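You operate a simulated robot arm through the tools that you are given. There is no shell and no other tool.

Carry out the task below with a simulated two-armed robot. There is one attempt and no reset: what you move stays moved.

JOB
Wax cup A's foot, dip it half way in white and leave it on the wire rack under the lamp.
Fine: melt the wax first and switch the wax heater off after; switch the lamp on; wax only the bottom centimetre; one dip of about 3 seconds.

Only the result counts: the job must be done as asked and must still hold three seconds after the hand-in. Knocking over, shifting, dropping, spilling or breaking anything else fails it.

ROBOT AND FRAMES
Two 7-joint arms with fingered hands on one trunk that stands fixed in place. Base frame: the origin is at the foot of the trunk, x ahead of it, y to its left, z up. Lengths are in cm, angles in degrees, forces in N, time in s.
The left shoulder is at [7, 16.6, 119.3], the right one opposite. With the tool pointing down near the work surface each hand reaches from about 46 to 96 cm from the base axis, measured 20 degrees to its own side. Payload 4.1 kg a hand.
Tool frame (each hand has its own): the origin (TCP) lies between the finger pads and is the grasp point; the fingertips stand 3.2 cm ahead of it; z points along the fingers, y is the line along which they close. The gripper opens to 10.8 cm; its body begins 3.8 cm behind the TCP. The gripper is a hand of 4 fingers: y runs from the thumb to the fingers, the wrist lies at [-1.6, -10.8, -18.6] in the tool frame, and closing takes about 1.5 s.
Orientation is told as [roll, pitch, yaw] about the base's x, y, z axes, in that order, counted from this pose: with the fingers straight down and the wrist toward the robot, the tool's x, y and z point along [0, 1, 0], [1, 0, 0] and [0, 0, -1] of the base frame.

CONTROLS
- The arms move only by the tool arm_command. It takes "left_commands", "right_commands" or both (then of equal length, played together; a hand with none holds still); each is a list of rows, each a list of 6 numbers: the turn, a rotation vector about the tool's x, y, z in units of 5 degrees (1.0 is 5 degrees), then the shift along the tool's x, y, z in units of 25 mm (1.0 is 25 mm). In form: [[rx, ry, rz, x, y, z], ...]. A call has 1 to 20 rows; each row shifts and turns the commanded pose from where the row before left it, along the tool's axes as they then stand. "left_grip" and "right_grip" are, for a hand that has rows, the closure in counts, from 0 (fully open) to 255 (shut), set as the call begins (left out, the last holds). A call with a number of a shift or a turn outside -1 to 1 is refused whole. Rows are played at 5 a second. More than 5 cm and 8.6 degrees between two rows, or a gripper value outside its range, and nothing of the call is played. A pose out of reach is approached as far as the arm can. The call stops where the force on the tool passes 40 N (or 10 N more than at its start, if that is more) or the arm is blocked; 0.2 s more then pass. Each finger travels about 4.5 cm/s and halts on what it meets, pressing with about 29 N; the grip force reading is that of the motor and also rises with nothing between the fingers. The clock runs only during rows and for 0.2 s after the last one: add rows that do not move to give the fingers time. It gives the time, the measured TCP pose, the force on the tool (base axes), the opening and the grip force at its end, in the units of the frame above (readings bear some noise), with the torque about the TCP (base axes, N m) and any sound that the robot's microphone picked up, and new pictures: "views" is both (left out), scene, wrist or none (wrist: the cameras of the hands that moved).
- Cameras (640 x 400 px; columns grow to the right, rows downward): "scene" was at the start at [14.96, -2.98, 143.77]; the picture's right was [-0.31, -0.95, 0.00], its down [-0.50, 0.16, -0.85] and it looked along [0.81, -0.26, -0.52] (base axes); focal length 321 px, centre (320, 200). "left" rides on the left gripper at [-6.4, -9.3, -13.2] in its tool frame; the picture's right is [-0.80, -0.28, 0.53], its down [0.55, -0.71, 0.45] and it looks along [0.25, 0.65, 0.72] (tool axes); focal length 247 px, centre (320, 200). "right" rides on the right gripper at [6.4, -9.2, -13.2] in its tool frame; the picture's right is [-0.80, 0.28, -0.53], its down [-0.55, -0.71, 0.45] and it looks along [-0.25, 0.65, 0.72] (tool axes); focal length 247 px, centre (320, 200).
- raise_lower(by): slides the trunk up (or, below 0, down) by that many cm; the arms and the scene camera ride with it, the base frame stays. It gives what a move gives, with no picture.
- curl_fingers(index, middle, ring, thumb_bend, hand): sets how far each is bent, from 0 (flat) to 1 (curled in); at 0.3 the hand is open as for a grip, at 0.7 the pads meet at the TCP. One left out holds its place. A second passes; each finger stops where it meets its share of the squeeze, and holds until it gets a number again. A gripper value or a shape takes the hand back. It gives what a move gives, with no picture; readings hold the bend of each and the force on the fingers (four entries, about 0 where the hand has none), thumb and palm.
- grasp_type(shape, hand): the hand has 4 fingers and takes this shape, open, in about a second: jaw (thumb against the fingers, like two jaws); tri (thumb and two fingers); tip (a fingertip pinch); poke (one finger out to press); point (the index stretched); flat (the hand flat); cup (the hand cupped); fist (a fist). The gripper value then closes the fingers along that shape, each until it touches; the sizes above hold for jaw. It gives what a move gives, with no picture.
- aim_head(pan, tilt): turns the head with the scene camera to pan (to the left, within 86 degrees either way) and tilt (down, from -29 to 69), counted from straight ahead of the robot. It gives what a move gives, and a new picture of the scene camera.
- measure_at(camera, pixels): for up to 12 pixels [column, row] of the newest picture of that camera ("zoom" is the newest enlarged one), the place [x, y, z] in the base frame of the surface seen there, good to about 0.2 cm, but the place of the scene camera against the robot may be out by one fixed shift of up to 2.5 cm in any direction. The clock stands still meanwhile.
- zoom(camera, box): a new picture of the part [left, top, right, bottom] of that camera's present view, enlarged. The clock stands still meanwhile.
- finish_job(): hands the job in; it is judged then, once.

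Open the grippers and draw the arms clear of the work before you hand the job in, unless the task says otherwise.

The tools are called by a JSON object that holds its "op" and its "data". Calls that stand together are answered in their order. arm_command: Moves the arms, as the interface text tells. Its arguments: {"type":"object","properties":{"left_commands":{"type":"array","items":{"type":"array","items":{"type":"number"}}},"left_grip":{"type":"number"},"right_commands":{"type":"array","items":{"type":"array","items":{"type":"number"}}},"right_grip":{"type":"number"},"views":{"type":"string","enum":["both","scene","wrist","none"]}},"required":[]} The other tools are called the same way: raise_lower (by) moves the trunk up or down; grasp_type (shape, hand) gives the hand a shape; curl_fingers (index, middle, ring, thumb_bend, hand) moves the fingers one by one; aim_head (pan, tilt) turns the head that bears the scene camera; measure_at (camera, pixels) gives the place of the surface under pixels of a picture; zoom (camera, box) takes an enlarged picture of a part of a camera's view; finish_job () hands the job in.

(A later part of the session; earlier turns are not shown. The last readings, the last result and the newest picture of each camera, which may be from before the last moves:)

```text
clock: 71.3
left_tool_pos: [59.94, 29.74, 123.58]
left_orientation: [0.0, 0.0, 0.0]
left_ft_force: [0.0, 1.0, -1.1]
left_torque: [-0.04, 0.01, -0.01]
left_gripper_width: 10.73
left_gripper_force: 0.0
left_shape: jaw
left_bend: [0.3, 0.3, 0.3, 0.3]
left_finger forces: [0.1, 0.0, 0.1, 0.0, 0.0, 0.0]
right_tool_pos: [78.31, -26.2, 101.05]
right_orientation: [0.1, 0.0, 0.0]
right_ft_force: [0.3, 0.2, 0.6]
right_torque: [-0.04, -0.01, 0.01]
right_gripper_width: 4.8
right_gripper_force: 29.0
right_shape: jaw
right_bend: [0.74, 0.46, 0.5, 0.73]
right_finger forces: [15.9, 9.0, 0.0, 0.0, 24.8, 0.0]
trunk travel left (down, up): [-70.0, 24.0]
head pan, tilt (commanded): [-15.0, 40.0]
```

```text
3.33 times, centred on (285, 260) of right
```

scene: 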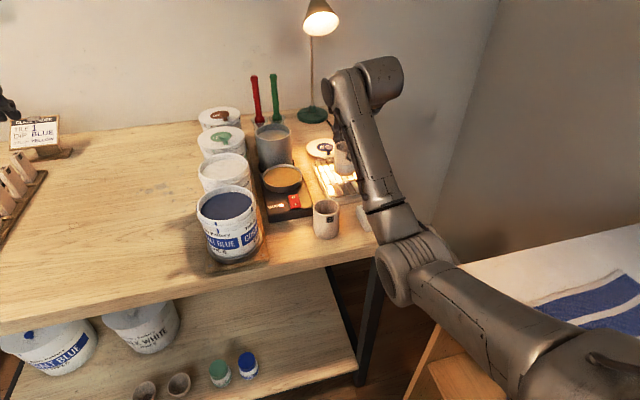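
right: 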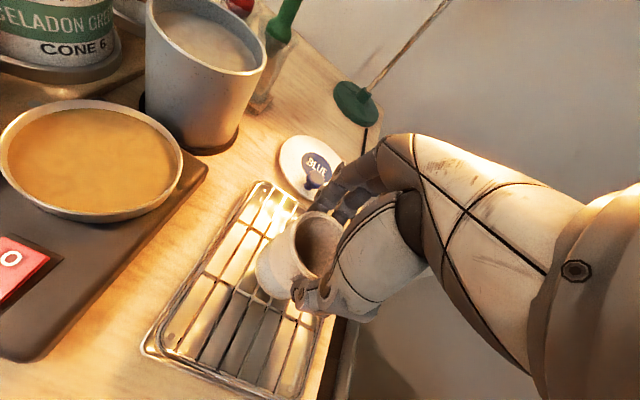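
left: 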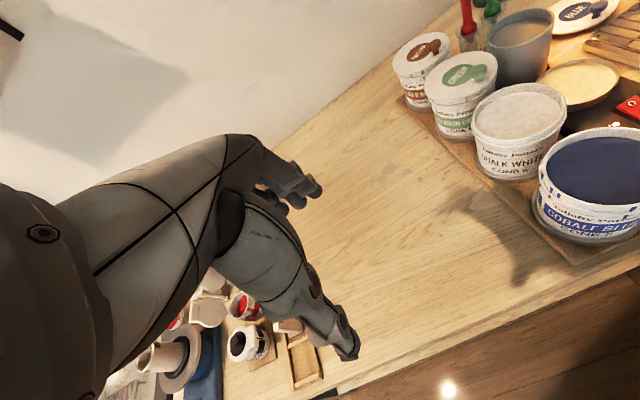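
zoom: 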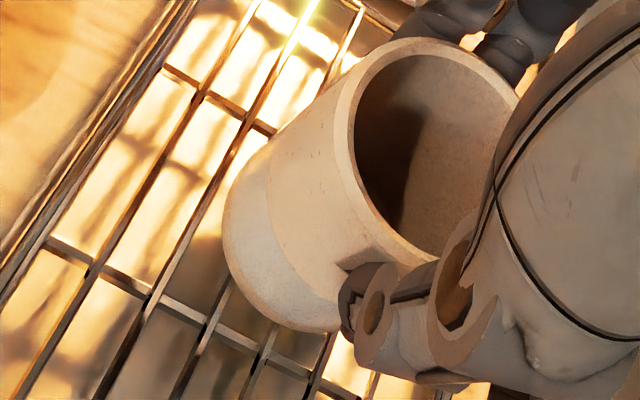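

TCP is 101.05 with no clear load. I go down in 0.1 cm steps, watching for the vertical force to rise.

{"op": "arm_command", "data": {"right_commands": [[0, 0, 0, 0, 0, 0.04], [0, 0, 0, 0, 0, 0]], "views": "none"}}

{"op": "arm_command", "data": {"right_commands": [[0, 0, 0, 0, 0, 0.04], [0, 0, 0, 0, 0, 0]], "views": "none"}}

```text
clock: 71.9
left_tool_pos: [59.86, 29.73, 123.61]
left_orientation: [-0.1, 0.0, 0.0]
left_ft_force: [-0.8, -0.6, 0.5]
left_torque: [0.0, 0.0, 0.0]
left_gripper_width: 10.78
left_gripper_force: 0.1
left_shape: jaw
left_bend: [0.3, 0.3, 0.3, 0.3]
left_finger forces: [0.0, 0.1, 0.1, 0.0, 0.0, 0.1]
right_tool_pos: [78.22, -26.19, 100.94]
right_orientation: [0.0, 0.0, 0.0]
right_ft_force: [0.3, 0.0, 4.8]
right_torque: [-0.05, -0.09, -0.01]
right_gripper_width: 4.78
right_gripper_force: 28.7
right_shape: jaw
right_bend: [0.74, 0.46, 0.5, 0.73]
right_finger forces: [15.8, 9.3, 0.0, 0.0, 25.1, 0.0]
trunk travel left (down, up): [-70.0, 24.0]
head pan, tilt (commanded): [-15.0, 40.0]
```

```text
clock: 72.5
left_tool_pos: [59.74, 29.78, 123.72]
left_orientation: [0.0, 0.0, 0.1]
left_ft_force: [-0.1, -0.5, -0.2]
left_torque: [0.0, -0.01, -0.01]
left_gripper_width: 10.77
left_gripper_force: 0.1
left_shape: jaw
left_bend: [0.3, 0.3, 0.3, 0.3]
left_finger forces: [0.0, 0.1, 0.1, 0.0, 0.0, 0.0]
right_tool_pos: [78.21, -26.23, 100.95]
right_orientation: [0.0, -0.1, 0.0]
right_ft_force: [1.6, -0.2, 9.1]
right_torque: [-0.03, -0.14, 0.0]
right_gripper_width: 4.83
right_gripper_force: 29.0
right_shape: jaw
right_bend: [0.74, 0.46, 0.5, 0.73]
right_finger forces: [16.7, 10.0, 0.0, 0.1, 25.3, 0.1]
trunk travel left (down, up): [-70.0, 24.0]
head pan, tilt (commanded): [-15.0, 40.0]
```

Firm contact (9 N): the cup stands on the wires. I back off 0.1 cm and open the fingers gradually.

{"op": "arm_command", "data": {"right_commands": [[0, 0, 0, 0, 0, -0.03], [0, 0, 0, 0, 0, 0]], "views": "none"}}

{"op": "arm_command", "data": {"right_commands": [[0, 0, 0, 0, 0, 0], [0, 0, 0, 0, 0, 0], [0, 0, 0, 0, 0, 0], [0, 0, 0, 0, 0, 0], [0, 0, 0, 0, 0, 0]], "right_grip": 90, "views": "wrist"}}

{"op": "zoom", "data": {"camera": "right", "box": [230, 200, 340, 320]}}

```text
clock: 73.1
left_tool_pos: [59.89, 29.85, 123.6]
left_orientation: [-0.2, -0.1, 0.0]
left_ft_force: [-0.1, -0.2, 0.2]
left_torque: [0.02, 0.05, 0.0]
left_gripper_width: 10.77
left_gripper_force: 0.1
left_shape: jaw
left_bend: [0.3, 0.3, 0.3, 0.3]
left_finger forces: [0.0, 0.0, 0.0, 0.0, 0.1, 0.0]
right_tool_pos: [78.25, -26.21, 101.07]
right_orientation: [-0.1, 0.0, 0.1]
right_ft_force: [1.6, 0.5, 7.5]
right_torque: [0.0, -0.17, -0.08]
right_gripper_width: 4.83
right_gripper_force: 28.8
right_shape: jaw
right_bend: [0.74, 0.46, 0.5, 0.73]
right_finger forces: [16.9, 9.8, 0.0, 0.0, 25.6, 0.0]
trunk travel left (down, up): [-70.0, 24.0]
head pan, tilt (commanded): [-15.0, 40.0]
```

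```text
clock: 74.3
left_tool_pos: [59.95, 29.87, 123.52]
left_orientation: [0.0, 0.0, -0.1]
left_ft_force: [0.0, 0.6, -0.7]
left_torque: [-0.02, -0.03, 0.02]
left_gripper_width: 10.76
left_gripper_force: 0.1
left_shape: jaw
left_bend: [0.3, 0.3, 0.3, 0.3]
left_finger forces: [0.1, 0.0, 0.0, 0.0, 0.0, 0.0]
right_tool_pos: [78.16, -26.16, 101.05]
right_orientation: [0.0, -0.1, -0.1]
right_ft_force: [0.8, -0.3, -0.4]
right_torque: [0.02, 0.02, 0.03]
right_gripper_width: 6.95
right_gripper_force: 0.1
right_shape: jaw
right_bend: [0.27, 0.39, 0.37, 0.64]
right_finger forces: [0.1, 0.0, 0.0, 0.0, 0.0, 0.0]
trunk travel left (down, up): [-70.0, 24.0]
head pan, tilt (commanded): [-15.0, 40.0]
```

right: 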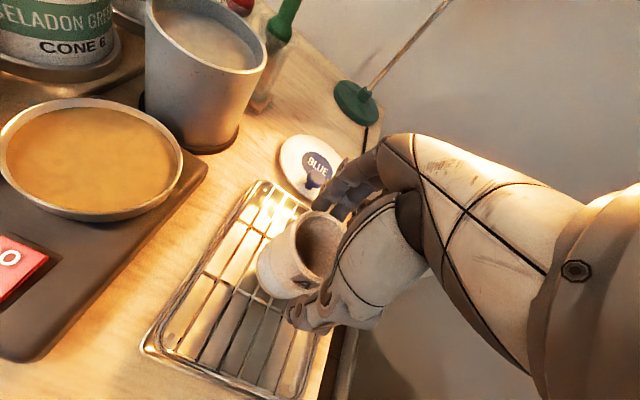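

```text
3.33 times, centred on (285, 260) of right
```

zoom: 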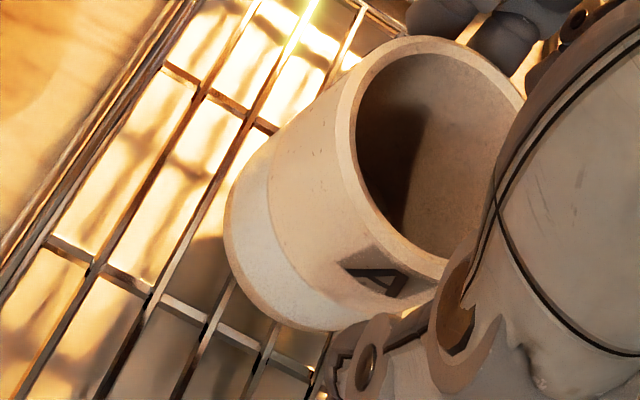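

The fingers are free (forces 0) and the cup stands. I open fully, then lift straight up.

{"op": "arm_command", "data": {"right_commands": [[0, 0, 0, 0, 0, 0], [0, 0, 0, 0, 0, 0], [0, 0, 0, 0, 0, 0], [0, 0, 0, 0, 0, 0], [0, 0, 0, 0, 0, -0.4], [0, 0, 0, 0, 0, -0.8], [0, 0, 0, 0, 0, -0.9], [0, 0, 0, 0, 0, -0.9], [0, 0, 0, 0, 0, -0.9], [0, 0, 0, 0, 0, -0.9], [0, 0, 0, 0, 0, 0]], "right_grip": 0, "views": "both"}}

{"op": "zoom", "data": {"camera": "right", "box": [180, 160, 380, 340]}}

```text
clock: 76.7
left_tool_pos: [59.94, 29.61, 123.54]
left_orientation: [0.0, 0.1, 0.0]
left_ft_force: [0.0, 0.3, -0.2]
left_torque: [0.03, 0.03, 0.02]
left_gripper_width: 10.76
left_gripper_force: 0.2
left_shape: jaw
left_bend: [0.3, 0.3, 0.3, 0.3]
left_finger forces: [0.1, 0.1, 0.1, 0.0, 0.0, 0.1]
right_tool_pos: [78.45, -26.2, 112.98]
right_orientation: [0.0, 0.0, -0.1]
right_ft_force: [0.3, 0.7, 0.8]
right_torque: [0.03, -0.01, 0.0]
right_gripper_width: 10.77
right_gripper_force: 0.0
right_shape: jaw
right_bend: [0.3, 0.3, 0.3, 0.3]
right_finger forces: [0.1, 0.0, 0.0, 0.0, 0.0, 0.0]
trunk travel left (down, up): [-70.0, 24.0]
head pan, tilt (commanded): [-15.0, 40.0]
```

scene: 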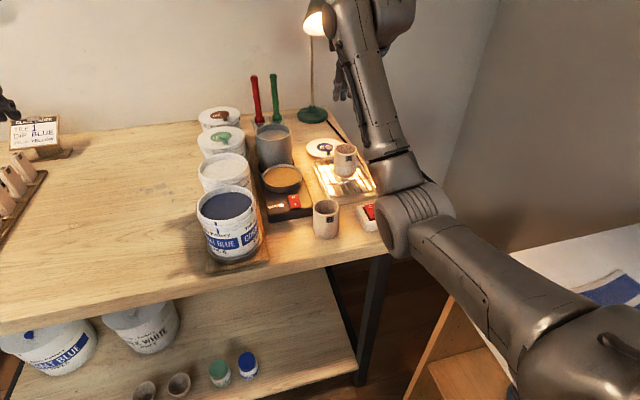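
right: 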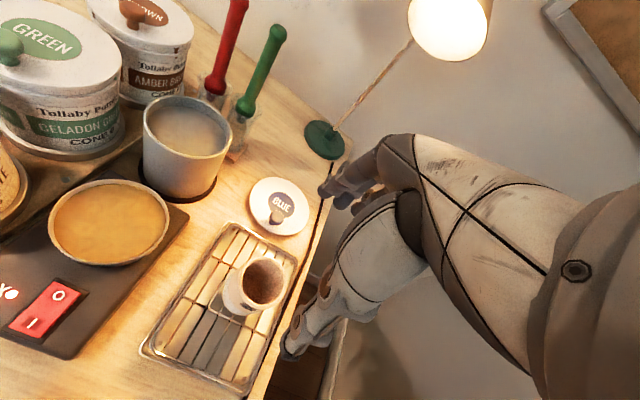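

```text
2.22 times, centred on (280, 250) of right
```

zoom: 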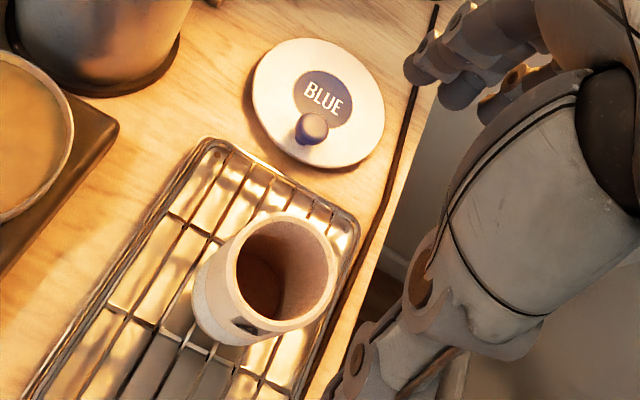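

Cup A stands on the rack under the lit lamp. Now I bring the right hand back over the heater, curl all but the index and pitch it 25° to press the "O" half.

{"op": "arm_command", "data": {"right_commands": [[0, 0, 0, 0, 0, -0.4], [0, 0, 0, 0.893, -0.8, 0], [0, 0, 0, 0.893, -0.8, 0], [0, 0, 0, 0.893, -0.8, 0], [0, 0, 0, 0.893, -0.8, 0], [0, 0, 0, 0.893, -0.8, 0], [0, 0, 0, 0.893, -0.8, 0], [0, 0, 0, 0, 0, 0]], "views": "none"}}

{"op": "curl_fingers", "data": {"hand": "right", "index": 0.6, "middle": 1.0, "ring": 1.0, "thumb_bend": 1.0}}

{"op": "arm_command", "data": {"right_commands": [[1, 0, 0, 0, 0, 0], [1, 0, 0, 0, 0, 0], [1, 0, 0, 0, 0, 0], [1, 0, 0, 0, 0, 0], [1, 0, 0, 0, 0, 0], [0, 0, 0, 0, 0, 0]], "views": "both"}}

{"op": "zoom", "data": {"camera": "right", "box": [190, 100, 390, 300]}}

```text
clock: 78.5
left_tool_pos: [59.91, 29.57, 123.49]
left_orientation: [0.0, 0.1, 0.0]
left_ft_force: [0.8, -1.0, -0.4]
left_torque: [0.0, 0.02, -0.01]
left_gripper_width: 10.78
left_gripper_force: 0.0
left_shape: jaw
left_bend: [0.3, 0.3, 0.3, 0.3]
left_finger forces: [0.0, 0.1, 0.0, 0.0, 0.1, 0.0]
right_tool_pos: [66.56, -13.72, 114.08]
right_orientation: [-0.3, -0.2, -0.7]
right_ft_force: [-1.5, -1.2, -0.2]
right_torque: [-0.02, 0.0, 0.01]
right_gripper_width: 10.81
right_gripper_force: 0.1
right_shape: jaw
right_bend: [0.3, 0.3, 0.3, 0.3]
right_finger forces: [0.0, 0.0, 0.1, 0.1, 0.0, 0.0]
trunk travel left (down, up): [-70.0, 24.0]
head pan, tilt (commanded): [-15.0, 40.0]
```

```text
clock: 79.5
left_tool_pos: [60.01, 29.74, 123.61]
left_orientation: [0.1, 0.0, 0.0]
left_ft_force: [0.2, -0.5, -0.1]
left_torque: [0.0, 0.02, 0.03]
left_gripper_width: 10.77
left_gripper_force: 0.1
left_shape: jaw
left_bend: [0.3, 0.3, 0.3, 0.3]
left_finger forces: [0.0, 0.0, 0.0, 0.1, 0.0, 0.1]
right_tool_pos: [66.38, -13.48, 114.19]
right_orientation: [-0.3, -0.2, -0.7]
right_ft_force: [-0.6, -0.6, 0.7]
right_torque: [0.02, -0.01, -0.01]
right_gripper_width: 1.2
right_gripper_force: 0.0
right_shape: fingers
right_bend: [0.56, 1.0, 1.0, 0.89]
right_finger forces: [0.0, 0.1, 0.1, 0.0, 0.0, 0.0]
trunk travel left (down, up): [-70.0, 24.0]
head pan, tilt (commanded): [-15.0, 40.0]
```

```text
clock: 80.9
left_tool_pos: [59.89, 29.66, 123.56]
left_orientation: [0.0, 0.1, 0.0]
left_ft_force: [0.4, 0.1, -0.3]
left_torque: [0.0, 0.0, 0.02]
left_gripper_width: 10.74
left_gripper_force: 0.1
left_shape: jaw
left_bend: [0.3, 0.3, 0.3, 0.3]
left_finger forces: [0.0, 0.0, 0.0, 0.0, 0.1, 0.1]
right_tool_pos: [66.8, -13.28, 114.04]
right_orientation: [0.1, 25.0, -0.3]
right_ft_force: [0.4, -0.4, 1.2]
right_torque: [-0.01, 0.0, 0.05]
right_gripper_width: 1.2
right_gripper_force: 0.0
right_shape: fingers
right_bend: [0.56, 1.0, 1.0, 0.89]
right_finger forces: [0.1, 0.0, 0.0, 0.0, 0.0, 0.0]
right hand out of reach, approached as far as the arm can: row 2
trunk travel left (down, up): [-70.0, 24.0]
head pan, tilt (commanded): [-15.0, 40.0]
```

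scene: 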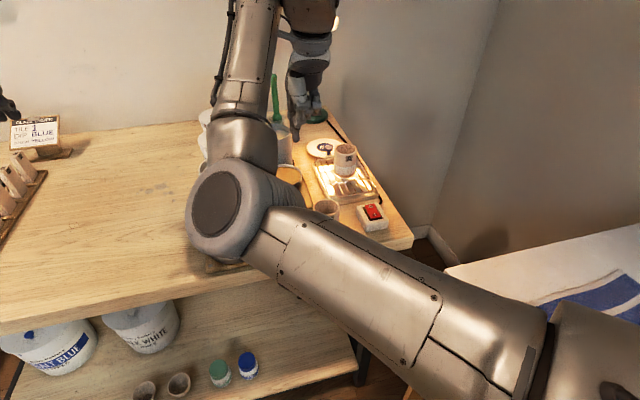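
right: 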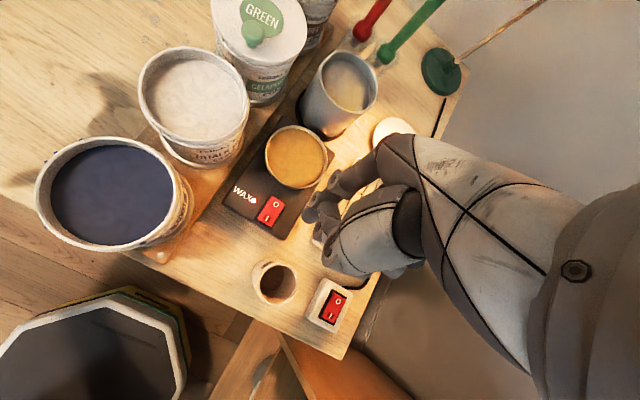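

```text
2.00 times, centred on (290, 200) of right
```

zoom: 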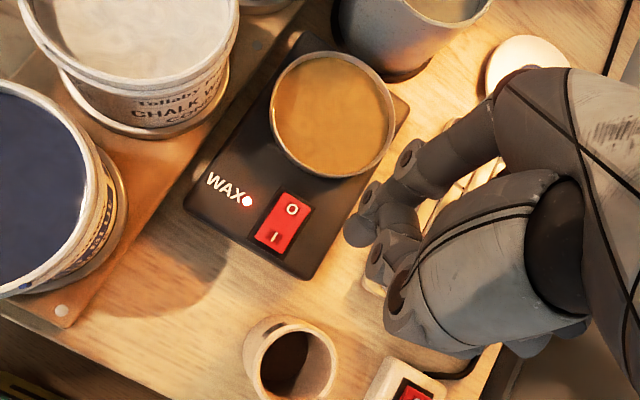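

The arm's elbow has swung inward (scene (230,210)), near the blue bucket. I check its height and clearance before moving further.

{"op": "measure_at", "data": {"camera": "scene", "pixels": [[215, 215], [200, 240], [230, 255], [260, 240], [240, 140], [300, 250], [350, 300], [250, 60], [210, 262], [195, 200]]}}

{"op": "zoom", "data": {"camera": "left", "box": [420, 0, 640, 240]}}

```text
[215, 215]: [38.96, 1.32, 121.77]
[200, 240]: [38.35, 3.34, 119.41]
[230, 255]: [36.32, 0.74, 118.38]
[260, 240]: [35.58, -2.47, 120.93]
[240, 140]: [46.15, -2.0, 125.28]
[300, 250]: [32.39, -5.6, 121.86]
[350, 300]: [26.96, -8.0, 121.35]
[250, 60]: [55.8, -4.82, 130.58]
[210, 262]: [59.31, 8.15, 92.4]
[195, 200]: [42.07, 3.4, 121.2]
```

```text
1.67 times, centred on (530, 120) of left
```

zoom: 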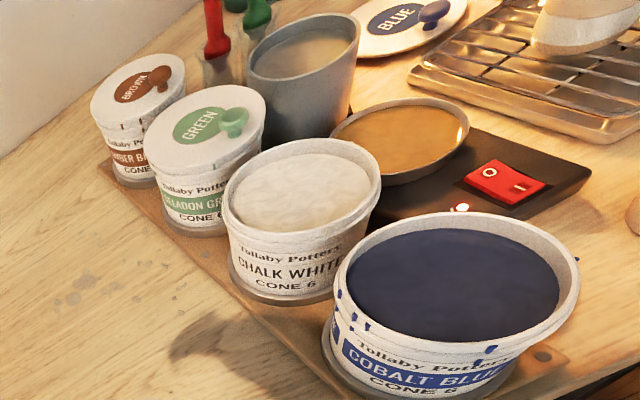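

The elbow is at about (38,1,121), off the table and clear of everything. I let the arm settle and read the pose again.

{"op": "arm_command", "data": {"right_commands": [[0, 0, 0, 0, 0, 0], [0, 0, 0, 0, 0, 0]], "views": "none"}}

{"op": "measure_at", "data": {"camera": "right", "pixels": [[309, 212], [306, 214], [313, 198], [320, 187], [276, 203], [270, 216], [264, 215], [281, 203], [282, 198], [322, 170], [275, 183]]}}

```text
clock: 81.5
left_tool_pos: [59.81, 29.73, 123.64]
left_orientation: [0.0, -0.1, 0.0]
left_ft_force: [0.5, -0.1, 0.7]
left_torque: [0.01, 0.0, 0.01]
left_gripper_width: 10.78
left_gripper_force: 0.0
left_shape: jaw
left_bend: [0.3, 0.3, 0.3, 0.3]
left_finger forces: [0.1, 0.0, 0.0, 0.1, 0.1, 0.0]
right_tool_pos: [66.84, -13.23, 114.09]
right_orientation: [0.2, 24.9, -0.2]
right_ft_force: [0.0, 0.0, 0.2]
right_torque: [0.0, -0.01, 0.02]
right_gripper_width: 1.22
right_gripper_force: 0.1
right_shape: fingers
right_bend: [0.56, 1.0, 1.0, 0.89]
right_finger forces: [0.1, 0.1, 0.0, 0.1, 0.1, 0.1]
trunk travel left (down, up): [-70.0, 24.0]
head pan, tilt (commanded): [-15.0, 40.0]
```

```text
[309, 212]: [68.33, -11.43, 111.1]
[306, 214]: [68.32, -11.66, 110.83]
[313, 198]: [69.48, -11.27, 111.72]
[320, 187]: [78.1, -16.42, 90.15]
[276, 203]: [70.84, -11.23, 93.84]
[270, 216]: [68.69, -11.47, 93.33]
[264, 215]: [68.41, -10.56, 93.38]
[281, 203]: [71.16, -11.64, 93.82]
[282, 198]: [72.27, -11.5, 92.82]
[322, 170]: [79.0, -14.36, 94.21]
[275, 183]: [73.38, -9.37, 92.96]
```

The finger posture looks a bit different from before (thumb bend 0.89). I zoom in on the hand.

{"op": "zoom", "data": {"camera": "right", "box": [280, 140, 420, 280]}}

```text
2.86 times, centred on (350, 210) of right
```

zoom: 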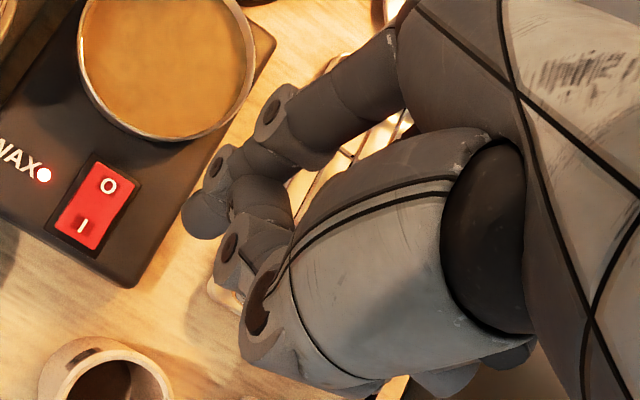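

The index tip is curled further in than in the first press. I repeat the earlier sequence (poke shape, then curl) to get the same finger geometry.

{"op": "grasp_type", "data": {"shape": "poke", "hand": "right"}}

{"op": "curl_fingers", "data": {"hand": "right", "index": 0.6, "middle": 1.0, "ring": 1.0, "thumb_bend": 1.0}}

{"op": "zoom", "data": {"camera": "right", "box": [190, 100, 390, 300]}}

{"op": "measure_at", "data": {"camera": "zoom", "pixels": [[362, 200], [368, 192], [375, 205], [360, 190], [388, 235], [292, 208], [274, 236], [300, 200]]}}

```text
clock: 82.4
left_tool_pos: [59.86, 29.66, 123.6]
left_orientation: [0.1, -0.1, 0.0]
left_ft_force: [-0.8, -0.1, -0.5]
left_torque: [-0.01, 0.03, -0.01]
left_gripper_width: 10.76
left_gripper_force: 0.0
left_shape: jaw
left_bend: [0.3, 0.3, 0.3, 0.3]
left_finger forces: [0.0, 0.0, 0.0, 0.1, 0.0, 0.1]
right_tool_pos: [66.95, -13.45, 113.97]
right_orientation: [-0.1, 25.0, -0.4]
right_ft_force: [0.1, 0.2, -0.2]
right_torque: [0.02, -0.02, 0.03]
right_gripper_width: 0.0
right_gripper_force: 0.0
right_shape: poke
right_bend: [0.7, 0.7, 0.99, 1.0]
right_finger forces: [0.0, 0.1, 0.1, 0.0, 0.1, 0.1]
trunk travel left (down, up): [-70.0, 24.0]
head pan, tilt (commanded): [-15.0, 40.0]
```

```text
clock: 83.4
left_tool_pos: [59.83, 29.62, 123.7]
left_orientation: [-0.1, 0.0, 0.0]
left_ft_force: [0.0, -0.3, -0.2]
left_torque: [0.01, -0.01, -0.01]
left_gripper_width: 10.76
left_gripper_force: 0.2
left_shape: jaw
left_bend: [0.3, 0.3, 0.3, 0.3]
left_finger forces: [0.0, 0.0, 0.1, 0.0, 0.1, 0.0]
right_tool_pos: [66.78, -13.48, 114.06]
right_orientation: [0.0, 24.8, -0.4]
right_ft_force: [-0.2, -0.4, -0.4]
right_torque: [-0.02, 0.01, 0.0]
right_gripper_width: 2.74
right_gripper_force: 0.1
right_shape: fingers
right_bend: [0.56, 1.0, 1.0, 1.0]
right_finger forces: [0.0, 0.1, 0.0, 0.0, 0.0, 0.0]
trunk travel left (down, up): [-70.0, 24.0]
head pan, tilt (commanded): [-15.0, 40.0]
```

```text
2.00 times, centred on (290, 200) of right
```

zoom: 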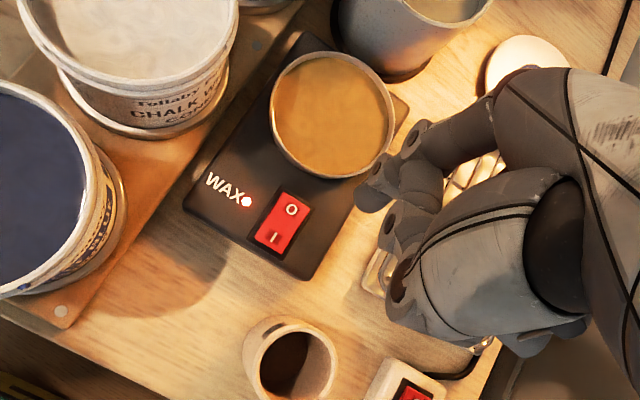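

```text
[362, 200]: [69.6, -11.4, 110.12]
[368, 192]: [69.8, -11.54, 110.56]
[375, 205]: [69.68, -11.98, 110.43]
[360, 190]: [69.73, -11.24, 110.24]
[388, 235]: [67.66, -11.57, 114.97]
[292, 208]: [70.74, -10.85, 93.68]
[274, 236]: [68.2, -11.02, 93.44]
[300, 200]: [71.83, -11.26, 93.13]
```

Same geometry as the first press: tip ≈(69.8,-11.6,109.5). I shift 1 cm forward, 0.65 cm left, and descend the first 8 cm, then check arm posture.

{"op": "arm_command", "data": {"right_commands": [[0, 0, 0, 0.065, 0.43, 0.68], [0, 0, 0, 0.065, 0.43, 0.68], [0, 0, 0, 0.065, 0.43, 0.68], [0, 0, 0, 0.065, 0.43, 0.68], [0, 0, 0, 0, 0, 0], [0, 0, 0, 0, 0, 0]], "views": "both"}}

{"op": "zoom", "data": {"camera": "right", "box": [190, 100, 390, 300]}}

{"op": "measure_at", "data": {"camera": "zoom", "pixels": [[362, 200], [368, 192], [375, 205], [360, 190], [388, 235]]}}

{"op": "measure_at", "data": {"camera": "scene", "pixels": [[215, 215], [215, 240], [240, 265], [240, 140], [250, 60]]}}

```text
clock: 84.8
left_tool_pos: [59.85, 29.61, 123.62]
left_orientation: [0.0, -0.1, 0.0]
left_ft_force: [0.1, 0.5, -0.1]
left_torque: [-0.02, 0.01, -0.02]
left_gripper_width: 10.74
left_gripper_force: 0.0
left_shape: jaw
left_bend: [0.3, 0.3, 0.3, 0.3]
left_finger forces: [0.0, 0.0, 0.0, 0.0, 0.0, 0.0]
right_tool_pos: [68.22, -13.49, 106.5]
right_orientation: [-0.2, 24.4, -1.1]
right_ft_force: [-0.2, 0.9, 0.0]
right_torque: [-0.02, 0.03, -0.02]
right_gripper_width: 2.68
right_gripper_force: 0.1
right_shape: fingers
right_bend: [0.56, 1.0, 1.0, 1.0]
right_finger forces: [0.0, 0.0, 0.0, 0.1, 0.0, 0.0]
trunk travel left (down, up): [-70.0, 24.0]
head pan, tilt (commanded): [-15.0, 40.0]
```

scene: 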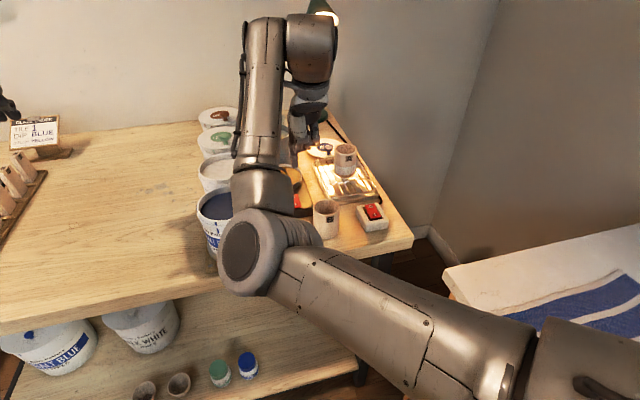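
right: 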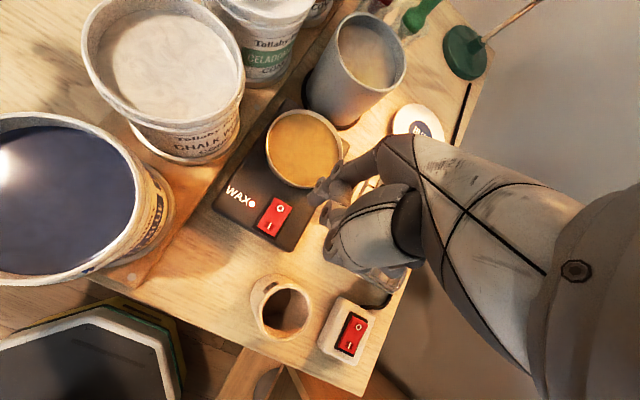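

```text
2.00 times, centred on (290, 200) of right
```

zoom: 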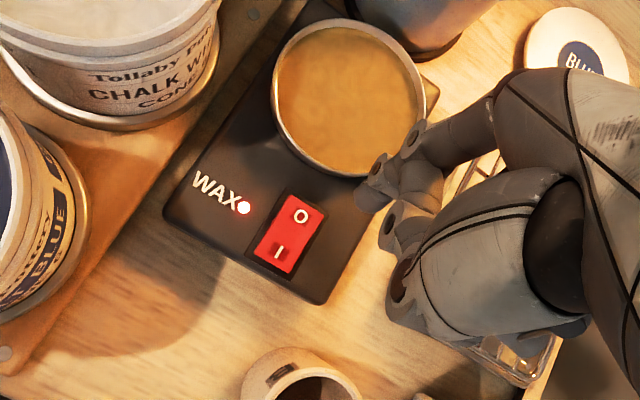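

```text
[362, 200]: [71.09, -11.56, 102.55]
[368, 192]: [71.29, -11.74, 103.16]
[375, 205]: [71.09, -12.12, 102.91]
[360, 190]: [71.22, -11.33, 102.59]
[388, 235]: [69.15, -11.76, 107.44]
```

```text
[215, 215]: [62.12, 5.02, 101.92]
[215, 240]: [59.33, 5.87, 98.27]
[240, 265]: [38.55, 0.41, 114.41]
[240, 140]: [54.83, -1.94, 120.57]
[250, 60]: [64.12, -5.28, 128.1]
```

In this posture the forearm lies over the blue bucket and the pose is off by 0.7 cm, so it's near a joint limit. I won't press this way; I retrace upward and back towards the rack side at height to restore the elbow.

{"op": "arm_command", "data": {"right_commands": [[0, 0, 0, -0.065, -0.43, -0.68], [0, 0, 0, -0.065, -0.43, -0.68], [0, 0, 0, -0.065, -0.43, -0.68], [0, 0, 0, -0.065, -0.43, -0.68], [-1, 0, 0, 0, 0, 0], [-1, 0, 0, 0, 0, 0], [-1, 0, 0, 0, 0, 0], [-1, 0, 0, 0, 0, 0], [-1, 0, 0, 0, 0, 0], [0, 0, 0, 0, 0, 0]], "views": "none"}}

{"op": "arm_command", "data": {"right_commands": [[0, 0, 0, -0.893, 0.8, 0], [0, 0, 0, -0.893, 0.8, 0], [0, 0, 0, -0.893, 0.8, 0], [0, 0, 0, -0.893, 0.8, 0], [0, 0, 0, -0.893, 0.8, 0], [0, 0, 0, -0.893, 0.8, 0], [0, 0, 0, 0, 0, 0]], "views": "scene"}}

```text
clock: 87.0
left_tool_pos: [59.87, 29.75, 123.62]
left_orientation: [-0.1, 0.0, 0.0]
left_ft_force: [-0.5, 0.0, 0.3]
left_torque: [0.0, 0.0, 0.01]
left_gripper_width: 10.76
left_gripper_force: 0.2
left_shape: jaw
left_bend: [0.3, 0.3, 0.3, 0.3]
left_finger forces: [0.0, 0.1, 0.1, 0.0, 0.1, 0.0]
right_tool_pos: [67.34, -14.9, 115.28]
right_orientation: [-0.4, -1.3, -1.8]
right_ft_force: [0.7, 0.1, -0.2]
right_torque: [0.03, 0.02, 0.01]
right_gripper_width: 2.66
right_gripper_force: 0.1
right_shape: fingers
right_bend: [0.56, 1.0, 1.0, 1.0]
right_finger forces: [0.0, 0.1, 0.0, 0.0, 0.0, 0.1]
trunk travel left (down, up): [-70.0, 24.0]
head pan, tilt (commanded): [-15.0, 40.0]
```

```text
clock: 88.6
left_tool_pos: [59.83, 29.76, 123.61]
left_orientation: [-0.1, 0.0, 0.0]
left_ft_force: [-0.6, 0.8, 0.4]
left_torque: [-0.01, 0.04, 0.01]
left_gripper_width: 10.76
left_gripper_force: 0.0
left_shape: jaw
left_bend: [0.3, 0.3, 0.3, 0.3]
left_finger forces: [0.0, 0.0, 0.1, 0.0, 0.1, 0.0]
right_tool_pos: [78.77, -26.46, 113.89]
right_orientation: [0.1, 0.1, 0.0]
right_ft_force: [0.1, 0.1, 0.1]
right_torque: [-0.02, 0.01, -0.02]
right_gripper_width: 2.66
right_gripper_force: 0.1
right_shape: fingers
right_bend: [0.56, 1.0, 1.0, 1.0]
right_finger forces: [0.0, 0.1, 0.1, 0.0, 0.1, 0.0]
trunk travel left (down, up): [-70.0, 24.0]
head pan, tilt (commanded): [-15.0, 40.0]
```

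scene: 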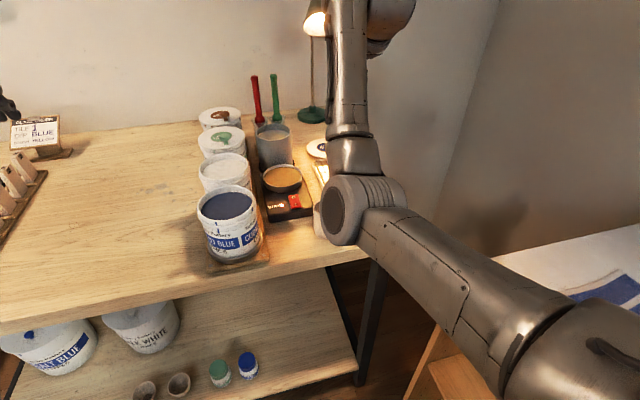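

The elbow (340,210) is still further in than before. I retreat the hand to its starting area on the right at height to swing the elbow outward.

{"op": "arm_command", "data": {"right_commands": [[0, 0, 0, -0.46, -0.93, -0.4], [0, 0, 0, -0.46, -0.93, -0.4], [0, 0, 0, -0.46, -0.93, -0.4], [0, 0, 0, -0.46, -0.93, -0.4], [0, 0, 0, -0.46, -0.93, -0.4], [0, 0, 0, -0.46, -0.93, -0.4], [0, 0, 0, -0.46, -0.93, -0.4], [0, 0, 0, -0.46, -0.93, -0.4], [0, 0, 0, -0.46, -0.93, -0.4], [0, 0, 0, -0.46, -0.93, -0.4], [0, 0, 0, 0, 0, 0]], "views": "scene"}}

```text
clock: 91.0
left_tool_pos: [59.96, 29.79, 123.64]
left_orientation: [0.0, 0.1, -0.1]
left_ft_force: [0.3, 0.3, -0.3]
left_torque: [0.0, -0.01, 0.01]
left_gripper_width: 10.75
left_gripper_force: 0.0
left_shape: jaw
left_bend: [0.3, 0.3, 0.3, 0.3]
left_finger forces: [0.1, 0.0, 0.0, 0.0, 0.1, 0.0]
right_tool_pos: [55.52, -37.94, 123.94]
right_orientation: [0.1, 0.2, 0.0]
right_ft_force: [0.5, -0.8, 0.2]
right_torque: [0.0, -0.02, -0.02]
right_gripper_width: 2.63
right_gripper_force: 0.1
right_shape: fingers
right_bend: [0.57, 1.0, 1.0, 1.0]
right_finger forces: [0.1, 0.0, 0.0, 0.1, 0.1, 0.1]
trunk travel left (down, up): [-70.0, 24.0]
head pan, tilt (commanded): [-15.0, 40.0]
```

scene: 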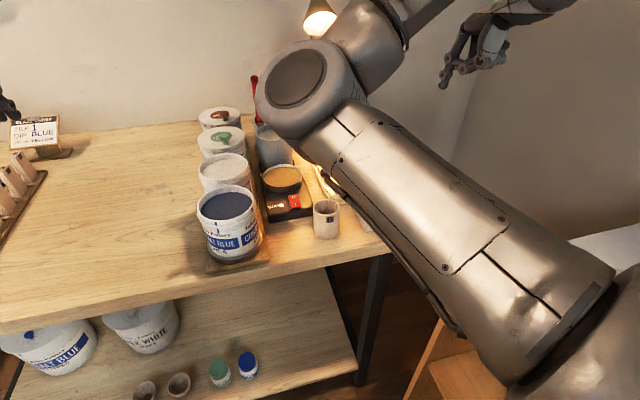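

The right elbow stays inside (about (300,90) in the picture). I move that hand further out to the right to see if the elbow swings outward, and measure where the elbow is.

{"op": "measure_at", "data": {"camera": "scene", "pixels": [[300, 80], [270, 110], [320, 130], [420, 200], [380, 50], [450, 70], [520, 300]]}}

{"op": "arm_command", "data": {"right_commands": [[0, 0, 0, -0.8, -0.3, 0], [0, 0, 0, -0.8, -0.3, 0], [0, 0, 0, -0.8, -0.3, 0], [0, 0, 0, -0.8, -0.3, 0], [0, 0, 0, -0.8, -0.3, 0], [0, 0, 0, -0.8, -0.3, 0], [0, 0, 0, -0.8, -0.3, 0], [0, 0, 0, -0.8, -0.3, 0], [0, 0, 0, 0, 0, 0]], "views": "scene"}}

```text
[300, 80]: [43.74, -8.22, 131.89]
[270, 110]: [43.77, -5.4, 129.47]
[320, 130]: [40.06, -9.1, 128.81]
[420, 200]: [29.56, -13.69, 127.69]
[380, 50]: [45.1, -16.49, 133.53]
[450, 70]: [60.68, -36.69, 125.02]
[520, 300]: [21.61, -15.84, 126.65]
```

```text
clock: 93.0
left_tool_pos: [59.78, 29.67, 123.52]
left_orientation: [-0.1, 0.0, 0.0]
left_ft_force: [0.4, 0.0, 0.8]
left_torque: [-0.01, -0.01, 0.0]
left_gripper_width: 10.76
left_gripper_force: 0.1
left_shape: jaw
left_bend: [0.3, 0.3, 0.3, 0.3]
left_finger forces: [0.1, 0.1, 0.0, 0.0, 0.1, 0.0]
right_tool_pos: [49.53, -53.78, 123.89]
right_orientation: [-0.1, -0.1, 0.0]
right_ft_force: [-0.1, 0.2, 0.2]
right_torque: [-0.05, -0.01, -0.01]
right_gripper_width: 2.63
right_gripper_force: 0.1
right_shape: fingers
right_bend: [0.57, 1.0, 1.0, 1.0]
right_finger forces: [0.0, 0.0, 0.0, 0.0, 0.0, 0.1]
trunk travel left (down, up): [-70.0, 24.0]
head pan, tilt (commanded): [-15.0, 40.0]
```

scene: 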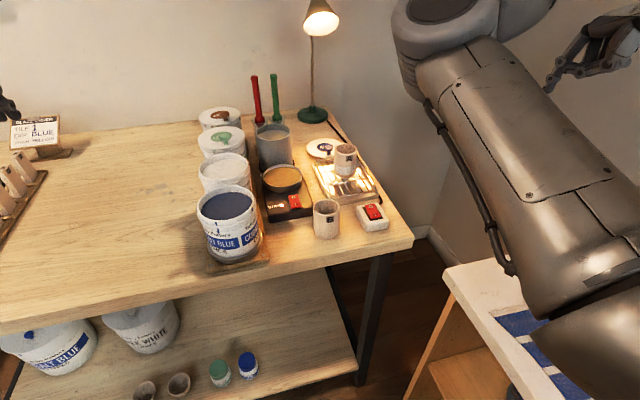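

The right arm is now well clear on the right, and the scene shows cup A on the rack with all else in place. I use the fresh left arm for the heater switch: shape its hand into the single-finger press.

{"op": "grasp_type", "data": {"shape": "poke", "hand": "left"}}

{"op": "curl_fingers", "data": {"hand": "left", "index": 0.6, "middle": 1.0, "ring": 1.0, "thumb_bend": 1.0}}

{"op": "arm_command", "data": {"left_commands": [[0, 0, 0, -1, 0.15, 0.3], [0, 0, 0, -1, 0.15, 0.3], [0, 0, 0, -1, 0.15, 0.3], [0, 0, 0, -1, 0.15, 0.3], [0, 0, 0, -1, 0.15, 0.3], [0, 0, 0, -1, 0.15, 0.3], [0, 0, 0, -1, 0.15, 0.3], [0, 0, 0, -1, 0.15, 0.3], [0, 0, 0, -1, 0.15, 0.2], [0, 0, 0, -1, 0.15, 0], [0, 0, 0, -1, 0.15, 0], [0, 0, 0, -1, 0.15, 0], [0, 0, 0, -1, 0.15, 0], [0, 0, 0, -1, 0.15, 0], [0, 0, 0, -1, 0.15, 0], [0, 0, 0, -0.6, 0.15, 0], [0, 0, 0, 0, 0, 0]], "views": "both"}}

```text
clock: 93.9
left_tool_pos: [59.92, 29.7, 123.53]
left_orientation: [0.0, 0.0, 0.1]
left_ft_force: [0.3, -0.3, -0.3]
left_torque: [0.02, -0.02, -0.02]
left_gripper_width: 0.0
left_gripper_force: 0.0
left_shape: poke
left_bend: [0.7, 0.7, 0.99, 1.0]
left_finger forces: [0.1, 0.0, 0.0, 0.0, 0.0, 0.1]
right_tool_pos: [49.6, -53.99, 123.93]
right_orientation: [0.0, 0.0, 0.0]
right_ft_force: [-0.5, -0.8, -0.7]
right_torque: [0.03, 0.03, 0.01]
right_gripper_width: 2.62
right_gripper_force: 0.1
right_shape: fingers
right_bend: [0.57, 1.0, 1.0, 1.0]
right_finger forces: [0.0, 0.0, 0.0, 0.0, 0.0, 0.0]
trunk travel left (down, up): [-70.0, 24.0]
head pan, tilt (commanded): [-15.0, 40.0]
```

```text
clock: 94.9
left_tool_pos: [59.84, 29.7, 123.58]
left_orientation: [0.0, -0.1, 0.0]
left_ft_force: [0.3, 0.7, 0.2]
left_torque: [0.03, 0.0, 0.04]
left_gripper_width: 2.77
left_gripper_force: 0.0
left_shape: fingers
left_bend: [0.56, 1.0, 1.0, 1.0]
left_finger forces: [0.0, 0.1, 0.1, 0.1, 0.0, 0.0]
right_tool_pos: [49.61, -53.9, 123.91]
right_orientation: [0.0, -0.1, 0.0]
right_ft_force: [0.3, 0.2, 0.4]
right_torque: [0.02, 0.0, 0.0]
right_gripper_width: 2.62
right_gripper_force: 0.1
right_shape: fingers
right_bend: [0.57, 1.0, 1.0, 1.0]
right_finger forces: [0.0, 0.0, 0.0, 0.0, 0.0, 0.0]
trunk travel left (down, up): [-70.0, 24.0]
head pan, tilt (commanded): [-15.0, 40.0]
```

```text
clock: 98.5
left_tool_pos: [66.06, -9.27, 117.23]
left_orientation: [-0.1, 0.0, 0.0]
left_ft_force: [-0.1, 0.8, -0.9]
left_torque: [0.06, 0.03, -0.06]
left_gripper_width: 2.69
left_gripper_force: 0.1
left_shape: fingers
left_bend: [0.56, 1.0, 1.0, 1.0]
left_finger forces: [0.0, 0.0, 0.0, 0.0, 0.1, 0.0]
right_tool_pos: [49.48, -53.89, 123.9]
right_orientation: [0.0, 0.1, 0.0]
right_ft_force: [-0.1, -1.3, -0.4]
right_torque: [-0.07, 0.03, 0.01]
right_gripper_width: 2.58
right_gripper_force: 0.1
right_shape: fingers
right_bend: [0.57, 1.0, 1.0, 1.0]
right_finger forces: [0.0, 0.1, 0.0, 0.0, 0.0, 0.0]
trunk travel left (down, up): [-70.0, 24.0]
head pan, tilt (commanded): [-15.0, 40.0]
```

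scene: 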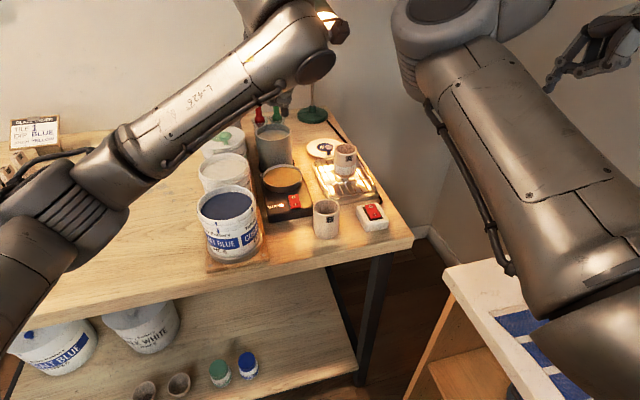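
left: 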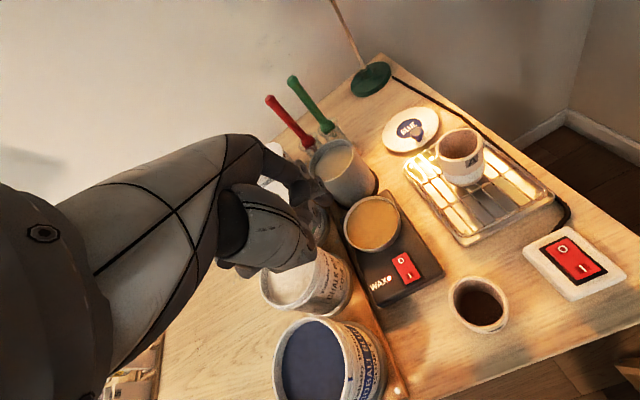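

The left hand arrived above the heater with its elbow out to the left. I check the left elbow's height relative to the things on the left of the table, and the fingertip/rocker positions.

{"op": "measure_at", "data": {"camera": "scene", "pixels": [[60, 220], [30, 240], [100, 200], [130, 180], [180, 140], [230, 110], [280, 70], [20, 300]]}}

{"op": "zoom", "data": {"camera": "left", "box": [240, 130, 460, 330]}}

```text
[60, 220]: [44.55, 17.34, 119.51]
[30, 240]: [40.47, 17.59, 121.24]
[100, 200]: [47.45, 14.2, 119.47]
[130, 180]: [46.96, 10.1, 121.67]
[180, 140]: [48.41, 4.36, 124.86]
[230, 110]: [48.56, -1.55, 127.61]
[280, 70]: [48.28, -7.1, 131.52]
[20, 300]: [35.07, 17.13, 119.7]
```

```text
2.00 times, centred on (350, 230) of left
```

zoom: 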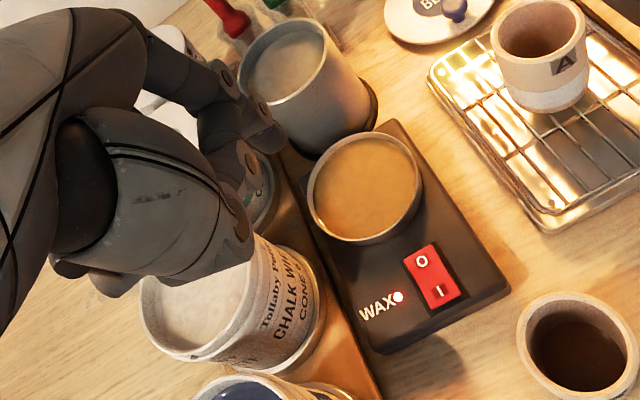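

The left forearm runs along x≈48, in front of the table edge and over nothing. I pitch the left hand 25° and measure its index tip.

{"op": "arm_command", "data": {"left_commands": [[1, 0, 0, 0, 0, 0], [1, 0, 0, 0, 0, 0], [1, 0, 0, 0, 0, 0], [1, 0, 0, 0, 0, 0], [1, 0, 0, 0, 0, 0], [0, 0, 0, 0, 0, 0], [0, 0, 0, 0, 0, 0]], "views": "both"}}

{"op": "zoom", "data": {"camera": "left", "box": [240, 120, 440, 280]}}

```text
clock: 100.1
left_tool_pos: [65.92, -9.34, 117.16]
left_orientation: [0.1, 25.1, 0.0]
left_ft_force: [0.3, 0.5, 0.2]
left_torque: [0.02, -0.03, 0.01]
left_gripper_width: 2.68
left_gripper_force: 0.0
left_shape: fingers
left_bend: [0.56, 1.0, 1.0, 1.0]
left_finger forces: [0.0, 0.0, 0.1, 0.0, 0.0, 0.0]
right_tool_pos: [49.5, -54.02, 123.86]
right_orientation: [0.0, -0.1, 0.0]
right_ft_force: [0.9, 0.5, -0.6]
right_torque: [-0.02, -0.04, 0.0]
right_gripper_width: 2.63
right_gripper_force: 0.1
right_shape: fingers
right_bend: [0.57, 1.0, 1.0, 1.0]
right_finger forces: [0.1, 0.0, 0.0, 0.1, 0.0, 0.0]
trunk travel left (down, up): [-70.0, 24.0]
head pan, tilt (commanded): [-15.0, 40.0]
```

scene: 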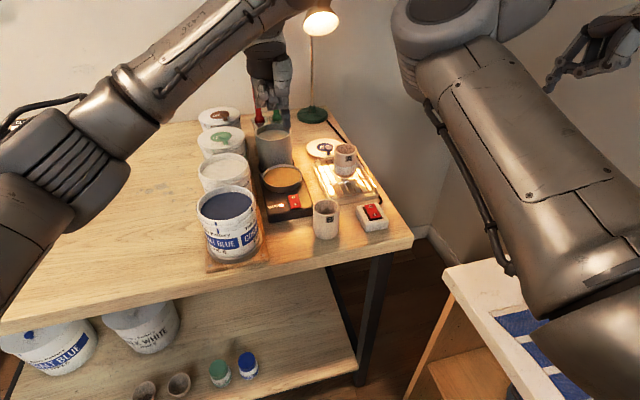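
left: 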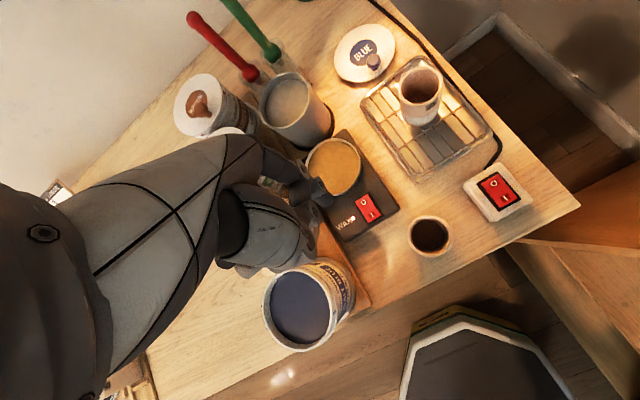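

```text
2.50 times, centred on (340, 200) of left
```

zoom: 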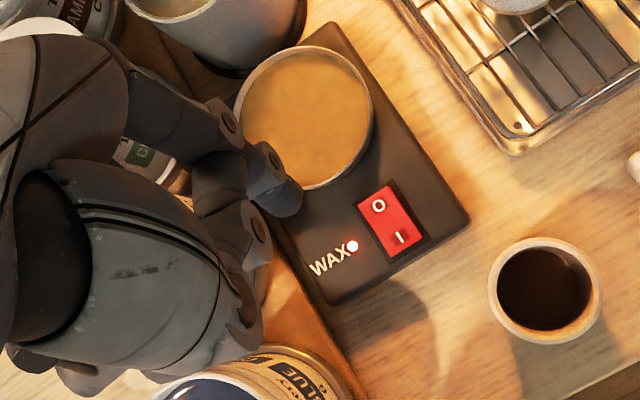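

Index tip is at about (290,198), the O mark at (379,205). I measure them and the hand's lowest curled parts.

{"op": "measure_at", "data": {"camera": "zoom", "pixels": [[290, 198], [296, 195], [285, 205], [266, 165], [262, 228], [245, 260], [378, 206], [385, 215], [400, 237], [365, 190], [390, 190], [240, 330]]}}

```text
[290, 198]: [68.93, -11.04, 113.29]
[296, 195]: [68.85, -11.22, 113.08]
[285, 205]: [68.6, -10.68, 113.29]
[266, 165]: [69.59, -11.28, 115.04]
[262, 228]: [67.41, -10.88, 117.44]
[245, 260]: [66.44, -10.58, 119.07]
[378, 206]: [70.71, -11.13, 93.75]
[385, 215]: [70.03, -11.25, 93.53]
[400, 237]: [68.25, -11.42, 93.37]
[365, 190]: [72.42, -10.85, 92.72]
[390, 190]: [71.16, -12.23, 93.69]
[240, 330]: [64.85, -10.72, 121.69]
```

Tip centre ≈(69.0,-10.95,112.5); target on the O half ≈(70.7,-11.15,93.8). I move forward 1.6 cm, 0.2 cm right and down 13 cm, then recheck.

{"op": "arm_command", "data": {"left_commands": [[0, 0, 0, -0.011, 0.397, 0.634], [0, 0, 0, -0.011, 0.397, 0.634], [0, 0, 0, -0.011, 0.397, 0.634], [0, 0, 0, -0.011, 0.397, 0.634], [0, 0, 0, -0.011, 0.397, 0.634], [0, 0, 0, -0.011, 0.397, 0.634], [0, 0, 0, -0.011, 0.397, 0.634], [0, 0, 0, 0, 0, 0], [0, 0, 0, 0, 0, 0]], "views": "both"}}

{"op": "zoom", "data": {"camera": "left", "box": [240, 120, 440, 280]}}

{"op": "measure_at", "data": {"camera": "zoom", "pixels": [[290, 198], [296, 195], [285, 205], [266, 165], [262, 228], [245, 260], [330, 210], [350, 240]]}}

```text
clock: 102.1
left_tool_pos: [67.51, -9.56, 104.29]
left_orientation: [0.0, 25.0, 0.0]
left_ft_force: [-0.1, -0.1, 0.0]
left_torque: [-0.02, 0.0, 0.01]
left_gripper_width: 2.66
left_gripper_force: 0.1
left_shape: fingers
left_bend: [0.57, 1.0, 1.0, 1.0]
left_finger forces: [0.1, 0.1, 0.0, 0.0, 0.1, 0.0]
right_tool_pos: [49.62, -54.04, 123.99]
right_orientation: [0.0, 0.1, -0.1]
right_ft_force: [0.9, 0.0, -0.6]
right_torque: [-0.03, 0.01, -0.02]
right_gripper_width: 2.61
right_gripper_force: 0.1
right_shape: fingers
right_bend: [0.57, 1.0, 1.0, 1.0]
right_finger forces: [0.1, 0.1, 0.0, 0.1, 0.1, 0.1]
trunk travel left (down, up): [-70.0, 24.0]
head pan, tilt (commanded): [-15.0, 40.0]
```

scene: 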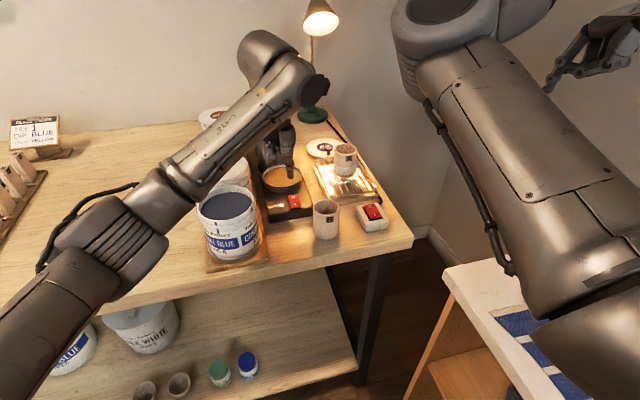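
left: 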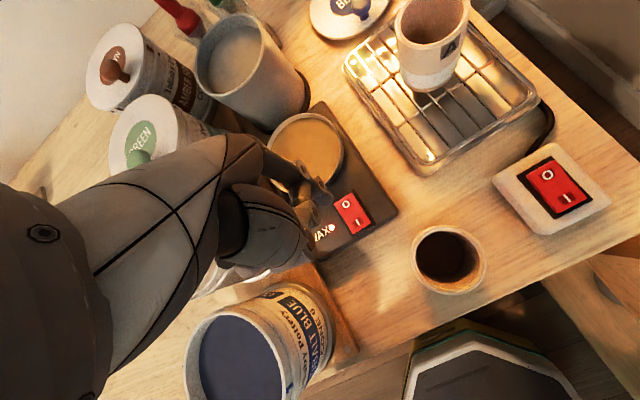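

```text
2.50 times, centred on (340, 200) of left
```

zoom: 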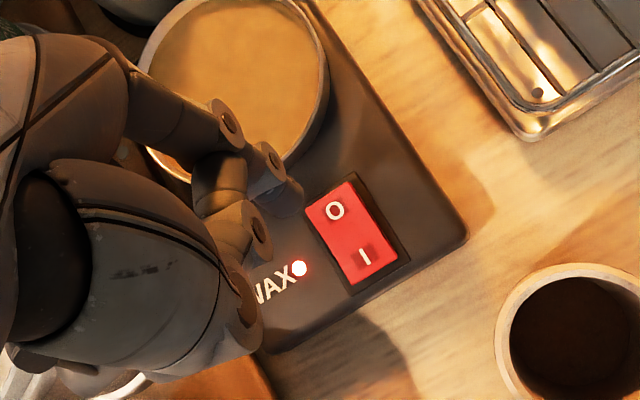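

```text
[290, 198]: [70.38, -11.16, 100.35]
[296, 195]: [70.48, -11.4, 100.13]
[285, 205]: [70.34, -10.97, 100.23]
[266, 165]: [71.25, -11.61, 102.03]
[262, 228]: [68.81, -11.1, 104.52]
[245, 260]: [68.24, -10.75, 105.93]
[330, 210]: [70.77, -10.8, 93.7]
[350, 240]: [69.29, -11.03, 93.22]
```

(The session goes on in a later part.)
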